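You operate a simulated robot arm through the tools that you are given. There is no shell and no other tool. Be economical: measure what you need, move in short steps, check, and stop when the job is done.

Carry out the task below with a simulated robot arm. There is one attempt and no reset: what you move stays moved.

## Task
Put the padlock from the loading bed on top of the teal sleeve.

The check looks at the end state, three seconds after you hand in, the way a careful person would. Anything else that was tipped, shoved, dropped, spilled or broken makes it a failure.

## Robot
A 6-joint arm with a two-finger parallel gripper, fixed in place. Base frame: the origin is at the foot of the arm, x ahead of it, y to its left, z up; the work surface is at about z = 85. Readings come in cm, rad, newtons and seconds.
With the tool pointing down near the work surface it reaches from about 24 to 64 cm from the base axis. Its first joint turns from -1.152 to 1.152 rad. Payload 2.7 kg.
The TCP is the grasp point between the finger pads, 2.3 cm short of the fingertips. In the tool frame z runs along the fingers and y along their closing line. The gripper opens to 9.4 cm. The fingers are 3.8 cm wide and 1 cm thick; the gripper's body (5.4 by 9.6 cm) begins 3.9 cm behind the TCP.
Orientation is told as [roll, pitch, yaw] about the base's x, y, z axes, in that order, counted from this pose: with the fingers straight down and closing along the base's y, the tool's x points along the base's -x, its y along +y and its z along -z.

## Interface
- The arm moves only by the tool arm_command. Its argument "plan" is a list of rows, each a list of 3 entries, a list of its own where there are three numbers: the closure, from 0 (fully open) to 1 (shut), then the shift along the base's x, y, z in units of 100 mm (1.0 is 100 mm), then the turn about the base's z in units of 60 degrees (1.0 is 60 degrees). In form: [[hand, [dx, dy, dz], spin], ...]. A call has 1 to 8 rows; each row is the pose to reach, as a shift and turn from the pose commanded when the call began. A call with a number of a shift or a turn outside -1 to 1 is refused whole. Each row takes 0.2 s and may step no farther than 5 cm and 0.15 rad from the row before; otherwise, or with a gripper value out of range, the whole call is refused. A pose out of reach is approached as far as the arm can. The call stops where the force on the tool passes 40 N (or 10 N more than at its start, if that is more) or the arm is blocked; 0.2 s more then pass. The fingers move at their own pace (about 4.5 cm/s each) and stop on an object; they squeeze with about 28 N. The grip force told is the motor's: it shows also when the fingers shut on nothing. Time passes only in rows, and 0.2 s behind the last, so rows that repeat a pose let the fingers close. The reply holds the time, the measured pose of the TCP, the force on the tool along the base axes, the opening and the grip force, in the units named above and with some noise, and new pictures: "show" is both (left out), scene, wrist or none.
- Cameras (640 x 400 px; columns grow to the right, rows downward): "scene" is fixed at [9.37, -45.28, 140]; the picture's right is [0.52, -0.85, 0.00], its down [-0.51, -0.31, -0.80] and it looks along [0.68, 0.42, -0.60] (base axes); focal length 328 px, centre (320, 200). "wrist" rides on the gripper at [-3.9, 0, -4.4] in the tool frame; the picture's right is [0.00, -1.00, 0.00], its down [0.97, 0.00, -0.24] and it looks along [0.24, 0.00, 0.97] (tool axes); focal length 218 px, centre (320, 200). There is no depth. A picture from a camera that has moved, and an enlarged one, comes with that camera's place and axes in the base frame and with its lens.
- enlarge(camera, box): a new picture of the part [left, top, right, bottom] of that camera's present view, enlarged. The clock stands still meanwhile.
- hand_in(): hands the job in; it is judged then, once.

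Go step by step. Nothing tells you positions but the pictures and the camera data: compare them with the known pose of the tool, close in by small moves and look again before you grip or let go. The budget is 90 turns and 170 pictures, counting those below and the enlarged ones. Unless the task says otherwise, let go and move clear before handing in, and close with one line.

The tools are called after ">>>" by a JSON object that holds its "fn" and its "kwargs". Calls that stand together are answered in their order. arm_command: Moves the arm, as the interface text tells. Its arguments: {"type":"object","properties":{"plan":{"type":"array","items":{"type":"array"}},"show":{"type":"string","enum":["both","scene","wrist","none"]}},"required":["plan"]} The other tools are called the same way: enlarge (camera, box) takes an enlarged picture of a part of a camera's view; hand_in () hands the job in.

At the start:

```text
clock: 0.0
tcp_pos: [47.26, -8.85, 115.27]
tcp_rot: [0.0, -0.001, -0.002]
force: [0.1, 0.0, -0.1]
opening: 9.39
grasp_force: 0.0
```

scene: 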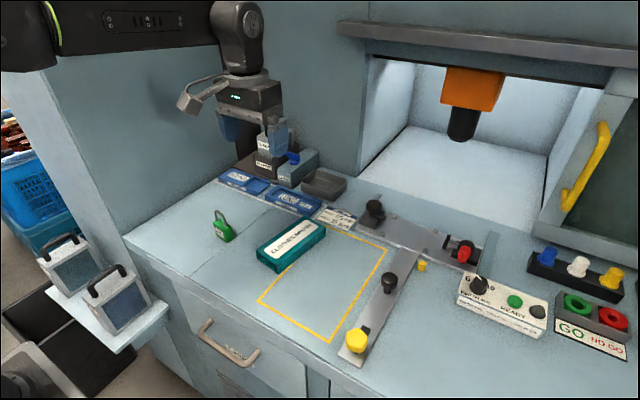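
wrist: 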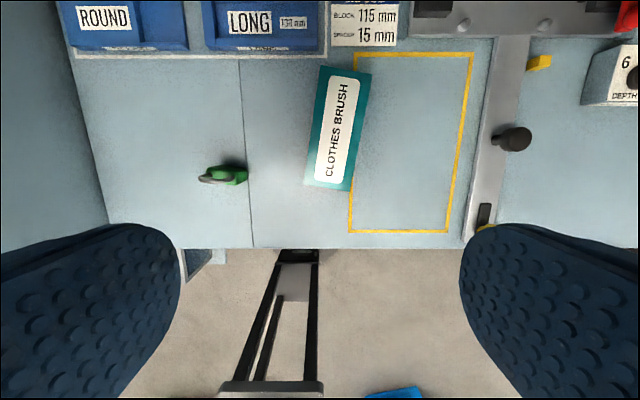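

I see a green padlock on the bench and a teal sleeve labelled "CLOTHES BRUSH" beside it. I'll enlarge both views to measure them.

>>> {"fn": "enlarge", "kwargs": {"camera": "scene", "box": [190, 190, 350, 290]}}

>>> {"fn": "enlarge", "kwargs": {"camera": "wrist", "box": [180, 50, 388, 210]}}

```text
4.00 times, centred on (270, 240) of scene
camera zoom: at [9.37, -45.28, 140.0], right [0.52, -0.85, 0.0], down [-0.51, -0.31, -0.8], along [0.68, 0.42, -0.6], focal length 1310 px, centre (520, 40)
```

zoom: 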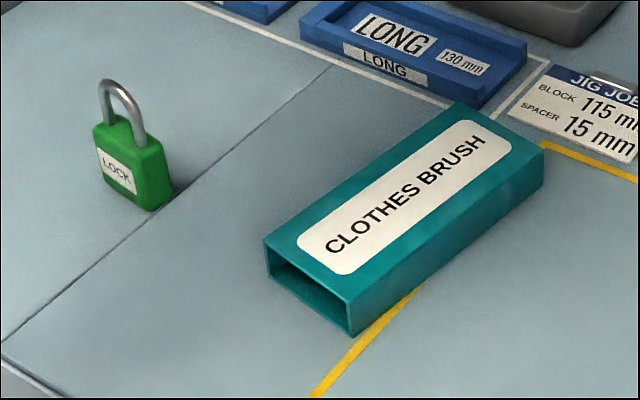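

```text
2.50 times, centred on (284, 130) of wrist
camera zoom: at [51.02, -8.78, 119.8], right [0.0, -1.0, 0.0], down [-0.97, 0.0, 0.24], along [-0.24, 0.0, -0.97], focal length 546 px, centre (410, 375)
```

zoom: 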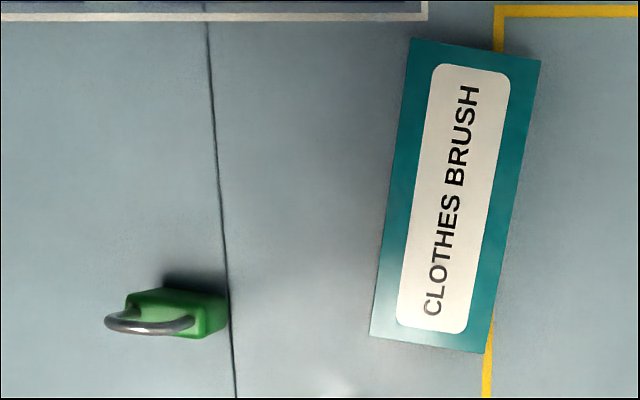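

The padlock body is at about x 46.8, y 4.9. It is roughly 3.5 cm wide along y, with the body top at about z 89 and the shackle top at about 93.5. The sleeve's top is at about z 88, centred near (52.9, -11.1). I'll move above the padlock first.

>>> {"fn": "arm_command", "kwargs": {"plan": [[0, [0, 0.4, 0], 0], [0, [0, 0.8, -0.2], 0], [0, [0, 1.0, -0.5], 0]], "show": "none"}}

>>> {"fn": "arm_command", "kwargs": {"plan": [[0, [-0.04, 0.37, 0], 0], [0, [-0.04, 0.37, -0.4], 0], [0, [-0.04, 0.37, -0.6], 0], [0, [-0.04, 0.37, -0.6], 0]]}}

```text
clock: 0.8
tcp_pos: [47.38, 1.06, 110.23]
tcp_rot: [0.0, -0.003, -0.001]
force: [0.4, 0.1, 0.4]
opening: 9.38
grasp_force: 0.0
```

```text
clock: 1.8
tcp_pos: [47.06, 4.9, 104.36]
tcp_rot: [-0.002, 0.002, -0.003]
force: [0.4, -0.6, -0.8]
opening: 9.39
grasp_force: 0.0
camera wrist: at [50.86, 4.89, 108.83], right [0.0, -1.0, 0.0], down [-0.97, 0.0, 0.24], along [-0.24, 0.0, -0.97], focal length 218 px, centre (320, 200)
```

scene: 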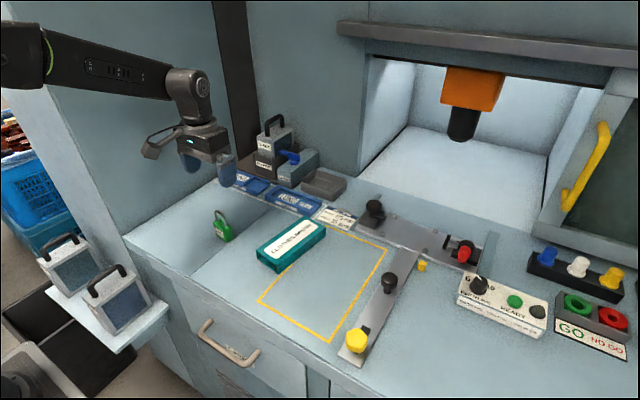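
wrist: 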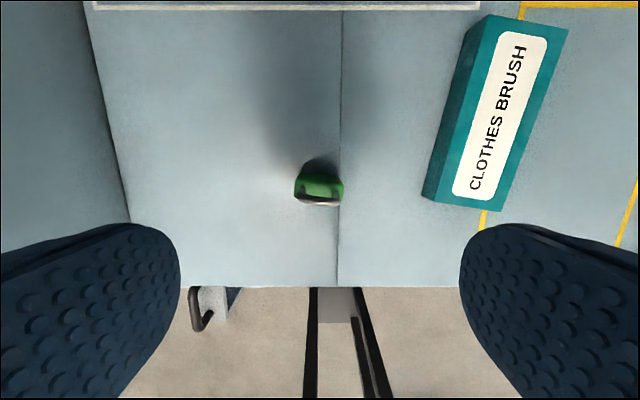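

>>> {"fn": "enlarge", "kwargs": {"camera": "wrist", "box": [270, 145, 366, 220]}}

>>> {"fn": "enlarge", "kwargs": {"camera": "scene", "box": [190, 200, 254, 250]}}

```text
5.33 times, centred on (318, 182) of wrist
camera zoom: at [50.86, 4.89, 108.83], right [0.0, -1.0, 0.0], down [-0.97, 0.0, 0.24], along [-0.24, 0.0, -0.97], focal length 1164 px, centre (331, 293)
```

zoom: 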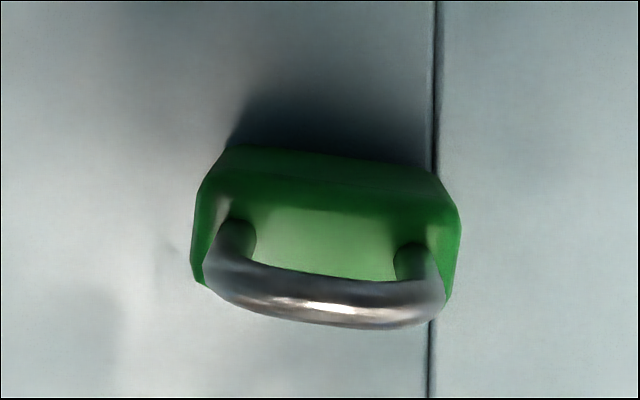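

```text
8.00 times, centred on (222, 225) of scene
camera zoom: at [9.37, -45.28, 140.0], right [0.52, -0.85, 0.0], down [-0.51, -0.31, -0.8], along [0.68, 0.42, -0.6], focal length 2620 px, centre (1104, 0)
```

zoom: 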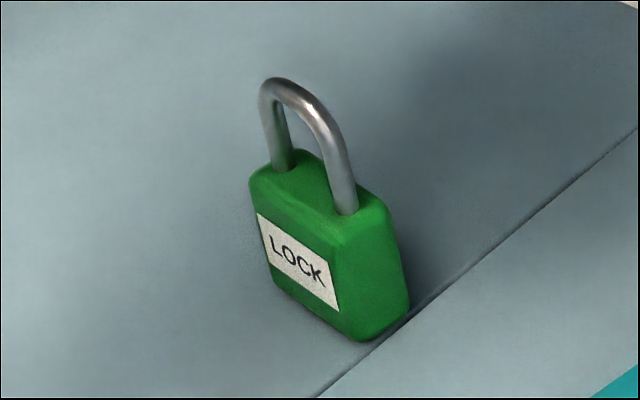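

The padlock is turned by about -0.13 rad, centred near (46.7, 5.0), and its body is about 4.7 cm wide. I'll match the turn and descend partway, then check.

>>> {"fn": "arm_command", "kwargs": {"plan": [[0, [-0.02, 0.01, -0.2], -0.124], [0, [-0.02, 0.01, -0.6], -0.124], [0, [-0.02, 0.01, -1.0], -0.124], [0, [-0.02, 0.01, -1.0], -0.124]]}}

>>> {"fn": "enlarge", "kwargs": {"camera": "scene", "box": [174, 175, 270, 250]}}

```text
clock: 2.8
tcp_pos: [46.7, 4.84, 94.44]
tcp_rot: [0.0, 0.0, -0.131]
force: [0.0, 0.7, -0.4]
opening: 9.39
grasp_force: 0.0
camera wrist: at [50.5, 4.4, 98.87], right [-0.13, -0.99, 0.0], down [-0.96, 0.13, 0.24], along [-0.24, 0.03, -0.97], focal length 218 px, centre (320, 200)
```

scene: 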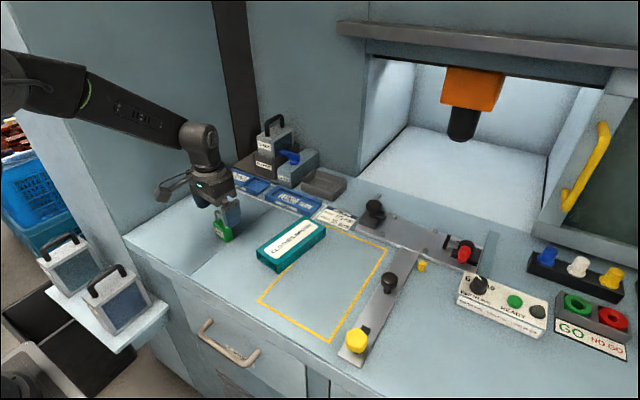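
wrist: 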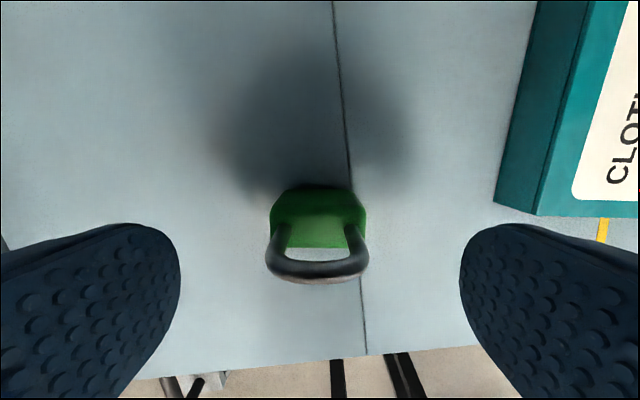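

```text
5.33 times, centred on (222, 212) of scene
camera zoom: at [9.37, -45.28, 140.0], right [0.52, -0.85, 0.0], down [-0.51, -0.31, -0.8], along [0.68, 0.42, -0.6], focal length 1747 px, centre (843, 133)
```

zoom: 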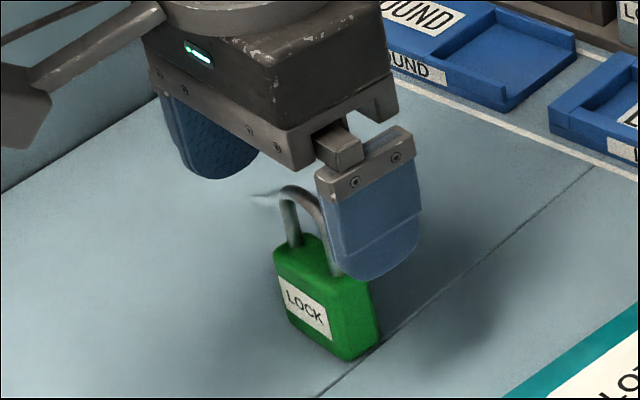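

The fingers line up with the padlock in turn and position, and the palm should clear the shackle at z of about 90. I'll lower and close.

>>> {"fn": "arm_command", "kwargs": {"plan": [[0, [0, 0, -0.2], 0], [0, [0, 0, -0.35], 0], [0, [0, 0, -0.42], 0], [0, [0, 0, -0.42], 0]]}}

>>> {"fn": "enlarge", "kwargs": {"camera": "scene", "box": [174, 185, 270, 260]}}

```text
clock: 3.8
tcp_pos: [46.67, 4.98, 90.12]
tcp_rot: [-0.001, 0.001, -0.132]
force: [0.3, -0.5, 0.2]
opening: 9.38
grasp_force: 0.0
camera wrist: at [50.41, 4.48, 94.6], right [-0.13, -0.99, 0.0], down [-0.96, 0.13, 0.24], along [-0.24, 0.03, -0.97], focal length 218 px, centre (320, 200)
```

scene: 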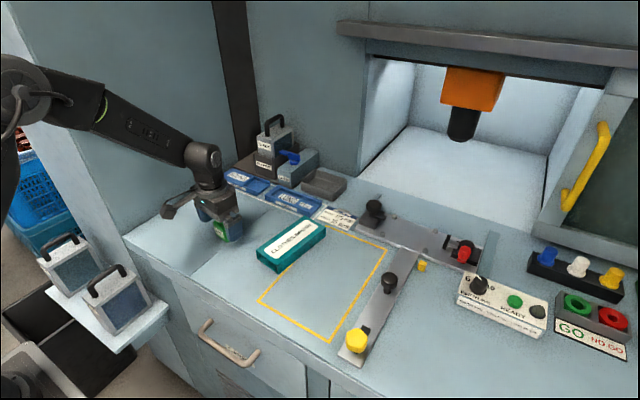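
wrist: 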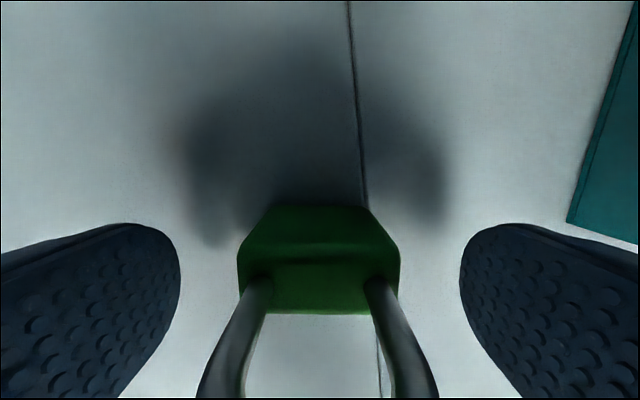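

```text
5.33 times, centred on (222, 222) of scene
camera zoom: at [9.37, -45.28, 140.0], right [0.52, -0.85, 0.0], down [-0.51, -0.31, -0.8], along [0.68, 0.42, -0.6], focal length 1747 px, centre (843, 80)
```

zoom: 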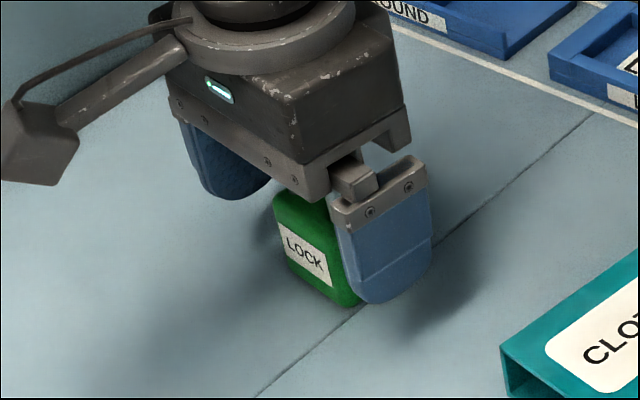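

No contact, and the body sits centred between the pads. Closing now.

>>> {"fn": "arm_command", "kwargs": {"plan": [[1, [0, 0, 0], 0], [1, [0, 0, 0], 0], [1, [0, 0, 0], 0], [1, [0, 0, 0], 0], [1, [0, 0, 0], 0]], "show": "wrist"}}

```text
clock: 5.0
tcp_pos: [46.74, 4.99, 90.23]
tcp_rot: [-0.001, 0.001, -0.131]
force: [0.2, -0.3, 0.4]
opening: 4.5
grasp_force: 27.9
camera wrist: at [50.42, 4.48, 94.61], right [-0.13, -0.99, 0.0], down [-0.96, 0.13, 0.24], along [-0.24, 0.03, -0.97], focal length 218 px, centre (320, 200)
```

wrist: 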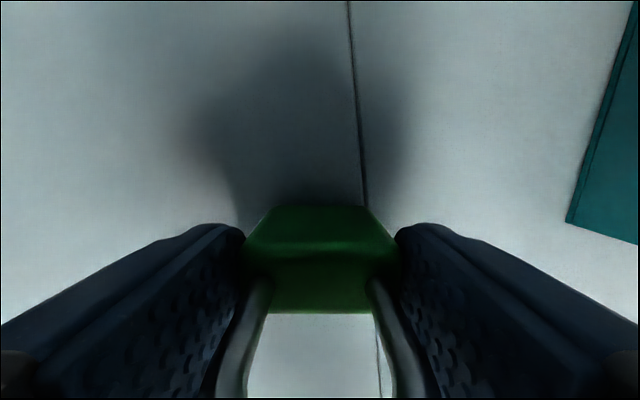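

Gripped at 4.5 cm opening. I'll lift it and check the hold.

>>> {"fn": "arm_command", "kwargs": {"plan": [[1, [0, 0, 0.1], 0], [1, [0, 0, 0.3], 0], [1, [0, 0, 0.6], 0], [1, [0, 0, 0.8], 0], [1, [0, 0, 0.8], 0]]}}

>>> {"fn": "enlarge", "kwargs": {"camera": "scene", "box": [164, 160, 260, 235]}}

```text
clock: 6.2
tcp_pos: [46.58, 5.09, 98.25]
tcp_rot: [0.0, 0.001, -0.132]
force: [-0.1, -0.9, -0.4]
opening: 4.52
grasp_force: 28.4
camera wrist: at [50.37, 4.55, 102.6], right [-0.13, -0.99, 0.0], down [-0.96, 0.13, 0.24], along [-0.24, 0.03, -0.97], focal length 218 px, centre (320, 200)
```

scene: 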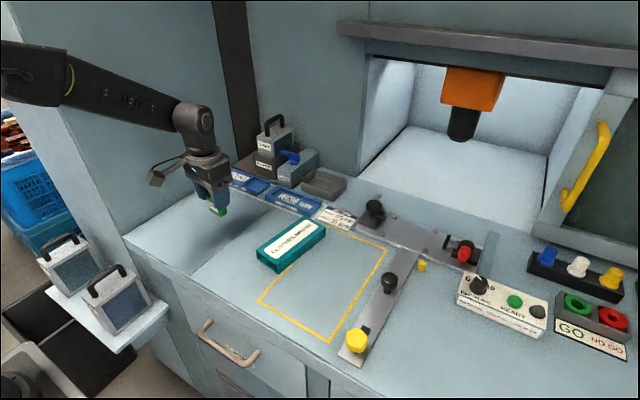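
wrist: 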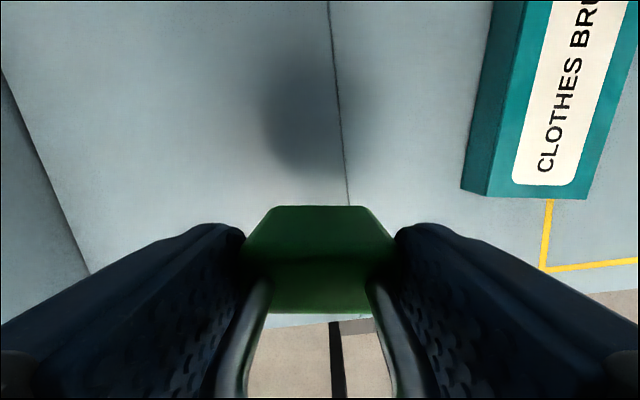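

```text
5.33 times, centred on (212, 198) of scene
camera zoom: at [9.37, -45.28, 140.0], right [0.52, -0.85, 0.0], down [-0.51, -0.31, -0.8], along [0.68, 0.42, -0.6], focal length 1747 px, centre (896, 213)
```

zoom: 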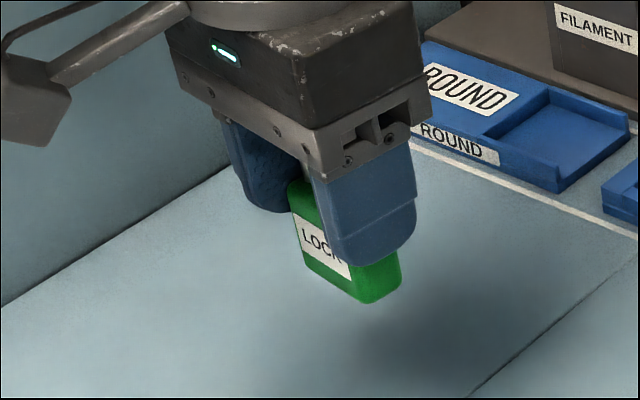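

Held firmly. I'll carry it over to the sleeve centre (about 52.6, -11.0) at a safe height.

>>> {"fn": "arm_command", "kwargs": {"plan": [[1, [0.1, -0.25, 0], 0], [1, [0.2, -0.55, 0], 0], [1, [0.35, -0.8, 0], 0], [1, [0.45, -1.0, 0], 0]], "show": "none"}}

>>> {"fn": "arm_command", "kwargs": {"plan": [[1, [0.07, -0.25, 0], 0], [1, [0.14, -0.5, 0], 0], [1, [0.14, -0.595, 0], 0], [1, [0.14, -0.595, 0], 0]]}}

>>> {"fn": "enlarge", "kwargs": {"camera": "scene", "box": [222, 160, 350, 260]}}

```text
clock: 7.2
tcp_pos: [51.24, -4.92, 98.2]
tcp_rot: [0.0, 0.0, -0.13]
force: [0.1, 0.2, -1.9]
opening: 4.51
grasp_force: 28.1
```

```text
clock: 8.2
tcp_pos: [52.39, -11.07, 98.24]
tcp_rot: [-0.001, 0.0, -0.133]
force: [-0.3, 1.1, -1.5]
opening: 4.5
grasp_force: 27.7
camera wrist: at [56.14, -11.57, 102.66], right [-0.13, -0.99, 0.0], down [-0.96, 0.13, 0.24], along [-0.24, 0.03, -0.97], focal length 218 px, centre (320, 200)
```

scene: 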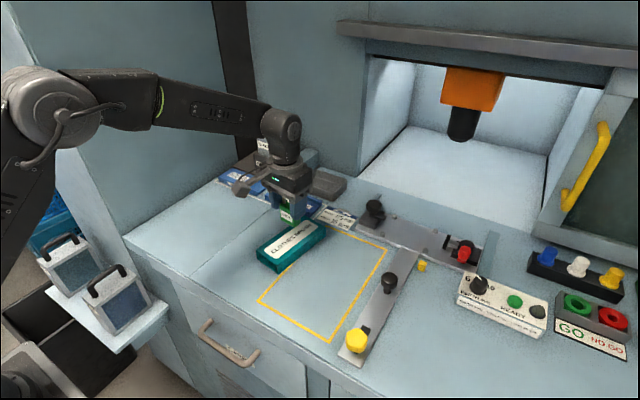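
wrist: 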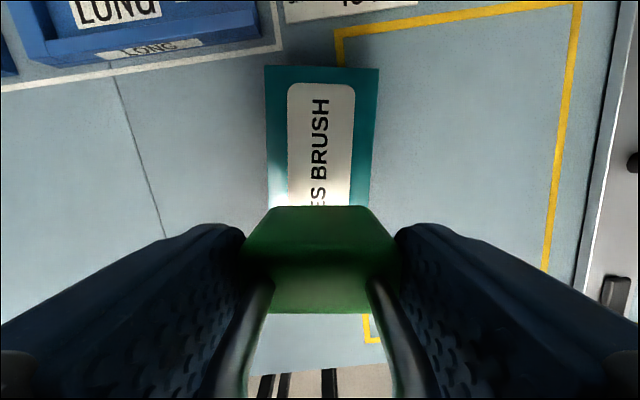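

```text
4.00 times, centred on (286, 210) of scene
camera zoom: at [9.37, -45.28, 140.0], right [0.52, -0.85, 0.0], down [-0.51, -0.31, -0.8], along [0.68, 0.42, -0.6], focal length 1310 px, centre (456, 160)
```

zoom: 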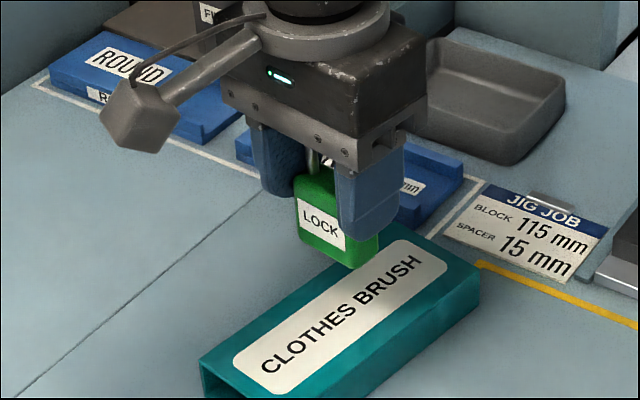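

It is centred over the sleeve. I expect contact at tcp z of about 93, so I'll lower to just above that.

>>> {"fn": "arm_command", "kwargs": {"plan": [[1, [0, 0, -0.2], 0], [1, [0, 0, -0.35], 0], [1, [0, 0, -0.43], 0], [1, [0, 0, -0.43], 0]]}}

>>> {"fn": "enlarge", "kwargs": {"camera": "scene", "box": [238, 185, 334, 260]}}

```text
clock: 9.2
tcp_pos: [52.47, -10.89, 94.03]
tcp_rot: [-0.001, -0.001, -0.13]
force: [1.1, -0.1, -1.0]
opening: 4.51
grasp_force: 28.3
camera wrist: at [56.21, -11.39, 98.4], right [-0.13, -0.99, 0.0], down [-0.96, 0.13, 0.24], along [-0.24, 0.03, -0.97], focal length 218 px, centre (320, 200)
```

scene: 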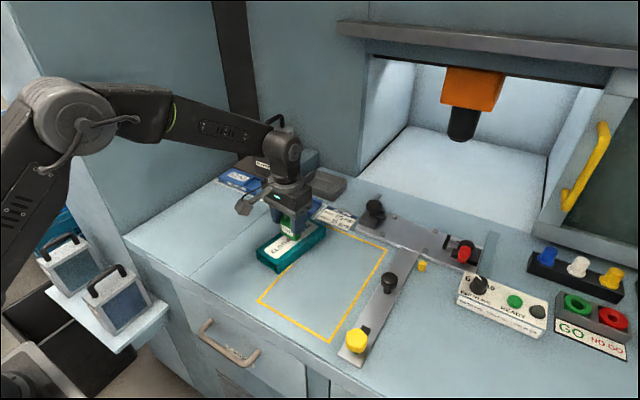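
wrist: 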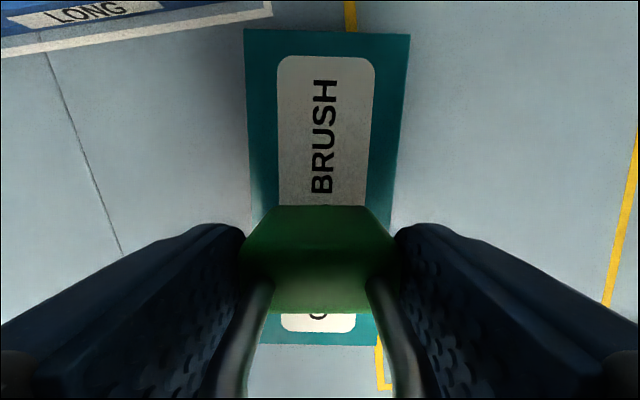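

```text
5.33 times, centred on (286, 222) of scene
camera zoom: at [9.37, -45.28, 140.0], right [0.52, -0.85, 0.0], down [-0.51, -0.31, -0.8], along [0.68, 0.42, -0.6], focal length 1747 px, centre (501, 80)
```

zoom: 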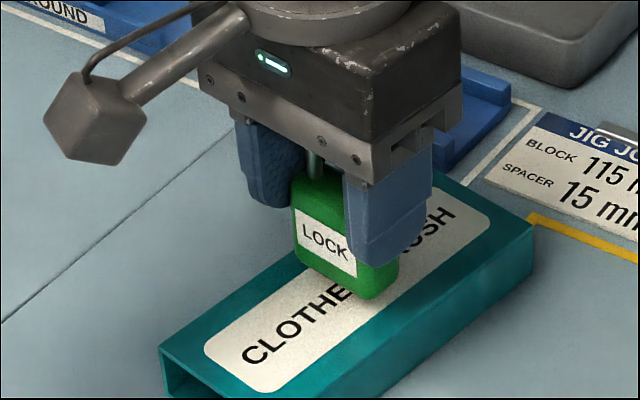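

Nearly at the surface. I'll lower in small steps while watching the force.

>>> {"fn": "arm_command", "kwargs": {"plan": [[1, [0, 0, -0.03], 0], [1, [0, 0, -0.05], 0], [1, [0, 0, -0.05], 0]], "show": "none"}}

>>> {"fn": "enlarge", "kwargs": {"camera": "scene", "box": [254, 205, 318, 255]}}

```text
clock: 10.0
tcp_pos: [52.5, -10.93, 93.36]
tcp_rot: [-0.001, 0.001, -0.131]
force: [0.0, 0.6, -0.5]
opening: 4.51
grasp_force: 28.3
```

```text
8.00 times, centred on (286, 230) of scene
camera zoom: at [9.37, -45.28, 140.0], right [0.52, -0.85, 0.0], down [-0.51, -0.31, -0.8], along [0.68, 0.42, -0.6], focal length 2620 px, centre (592, -40)
```

zoom: 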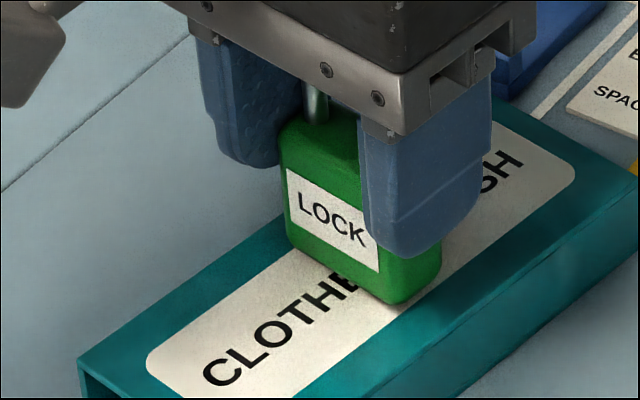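

>>> {"fn": "arm_command", "kwargs": {"plan": [[1, [0, 0, -0.01], 0], [1, [0, 0, -0.02], 0], [1, [0, 0, -0.02], 0]], "show": "none"}}

```text
clock: 10.8
tcp_pos: [52.53, -10.98, 93.2]
tcp_rot: [0.0, 0.0, -0.131]
force: [0.1, -0.3, -0.8]
opening: 4.53
grasp_force: 28.1
```

No contact yet, so I'll keep going in 1-2 mm steps.

>>> {"fn": "arm_command", "kwargs": {"plan": [[1, [0, 0, -0.01], 0], [1, [0, 0, -0.02], 0], [1, [0, 0, -0.02], 0]], "show": "none"}}

>>> {"fn": "enlarge", "kwargs": {"camera": "scene", "box": [254, 205, 318, 255]}}

```text
clock: 11.6
tcp_pos: [52.62, -10.92, 93.13]
tcp_rot: [-0.001, -0.003, -0.131]
force: [-2.2, -3.0, 11.0]
opening: 4.52
grasp_force: 27.4
```

```text
8.00 times, centred on (286, 230) of scene
camera zoom: at [9.35, -45.28, 140.0], right [0.52, -0.85, 0.0], down [-0.51, -0.31, -0.8], along [0.68, 0.42, -0.6], focal length 2620 px, centre (592, -40)
```

zoom: 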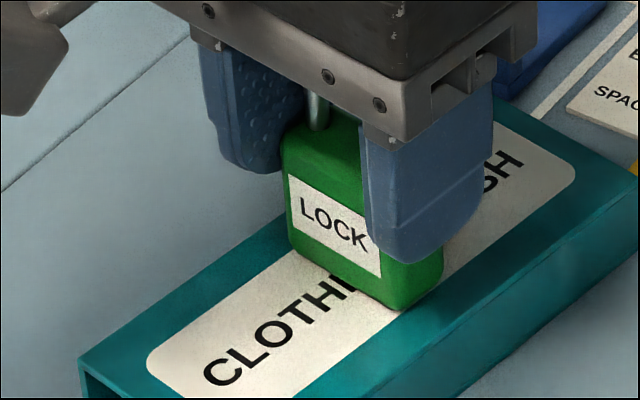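

The force is 11 N upward, so the padlock is resting on the sleeve. I'll ease off slightly and open the fingers.

>>> {"fn": "arm_command", "kwargs": {"plan": [[1, [0, 0, 0.01], 0], [0.3, [0, 0, 0.01], 0], [0, [0, 0, 0.01], 0], [0, [0, 0, 0.01], 0], [0, [0, 0, 0.01], 0]]}}

>>> {"fn": "enlarge", "kwargs": {"camera": "scene", "box": [238, 185, 334, 260]}}

```text
clock: 12.8
tcp_pos: [52.56, -10.87, 93.09]
tcp_rot: [-0.001, 0.0, -0.132]
force: [0.0, 0.3, -0.2]
opening: 9.4
grasp_force: 0.1
camera wrist: at [56.26, -11.45, 97.49], right [-0.13, -0.99, 0.0], down [-0.96, 0.13, 0.24], along [-0.24, 0.03, -0.97], focal length 218 px, centre (320, 200)
```

scene: 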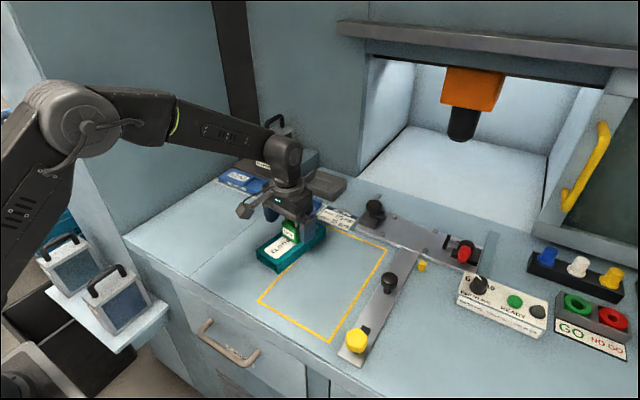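
wrist: 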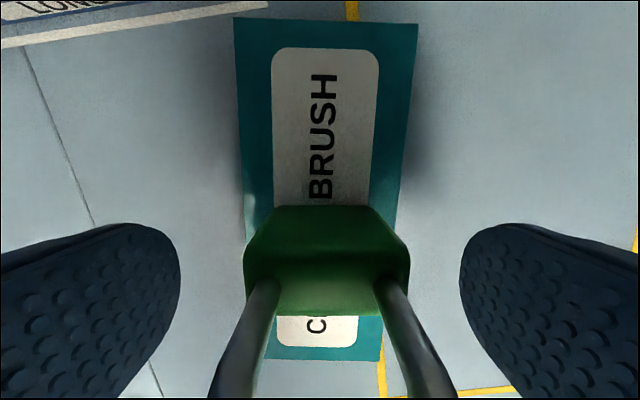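

```text
5.33 times, centred on (286, 222) of scene
camera zoom: at [9.37, -45.28, 140.0], right [0.52, -0.85, 0.0], down [-0.51, -0.31, -0.8], along [0.68, 0.42, -0.6], focal length 1747 px, centre (501, 80)
```

zoom: 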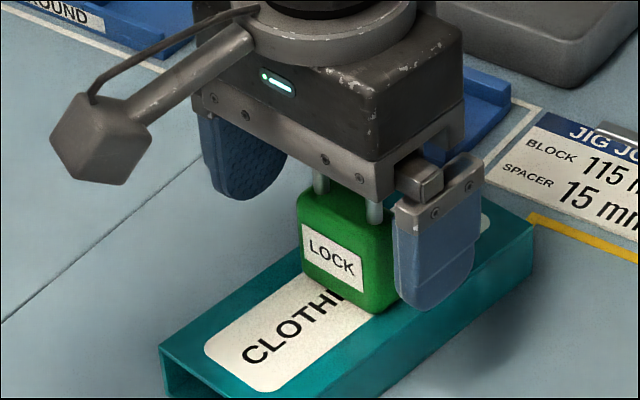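

The padlock stands on the sleeve with the fingers open. I'll retreat straight up.

>>> {"fn": "arm_command", "kwargs": {"plan": [[0, [0, 0, 0.1], 0], [0, [0, 0, 0.3], 0], [0, [0, 0, 0.65], 0], [0, [0, 0, 1.0], 0], [0, [0, 0, 1.0], 0]]}}

>>> {"fn": "enlarge", "kwargs": {"camera": "scene", "box": [222, 160, 350, 260]}}

```text
clock: 14.0
tcp_pos: [52.84, -10.92, 103.11]
tcp_rot: [-0.001, 0.0, -0.131]
force: [0.0, 0.5, 1.0]
opening: 9.41
grasp_force: 0.1
camera wrist: at [56.48, -11.41, 107.45], right [-0.13, -0.99, 0.0], down [-0.96, 0.13, 0.24], along [-0.24, 0.03, -0.97], focal length 218 px, centre (320, 200)
```

scene: 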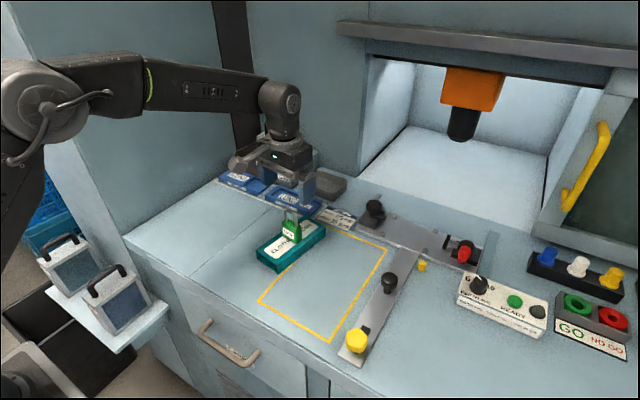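
wrist: 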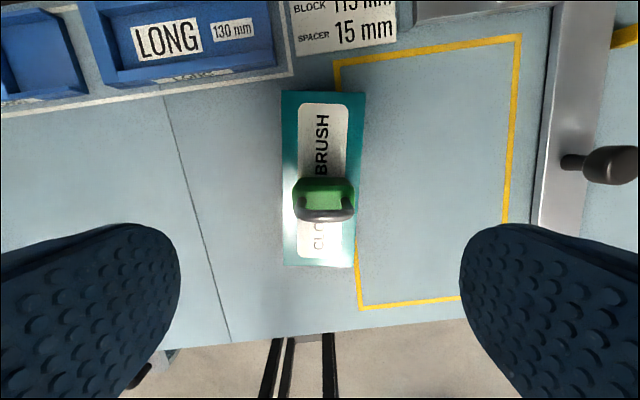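

```text
4.00 times, centred on (286, 210) of scene
camera zoom: at [9.37, -45.28, 140.0], right [0.52, -0.85, 0.0], down [-0.51, -0.31, -0.8], along [0.68, 0.42, -0.6], focal length 1310 px, centre (456, 160)
```

zoom: 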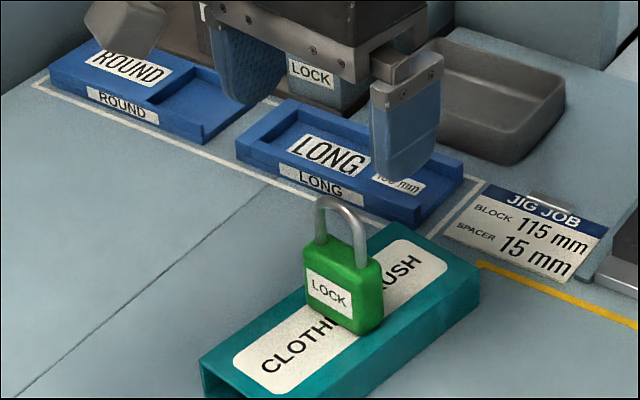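

The padlock stands upright and centred on the teal sleeve, the gripper is clear, and nothing else has moved. Handing in.

>>> {"fn": "hand_in", "kwargs": {}}

```text
The job is handed in.
```

The green padlock is standing upright near the middle of the teal sleeve, the gripper is open and clear above it, and I saw nothing else disturbed.
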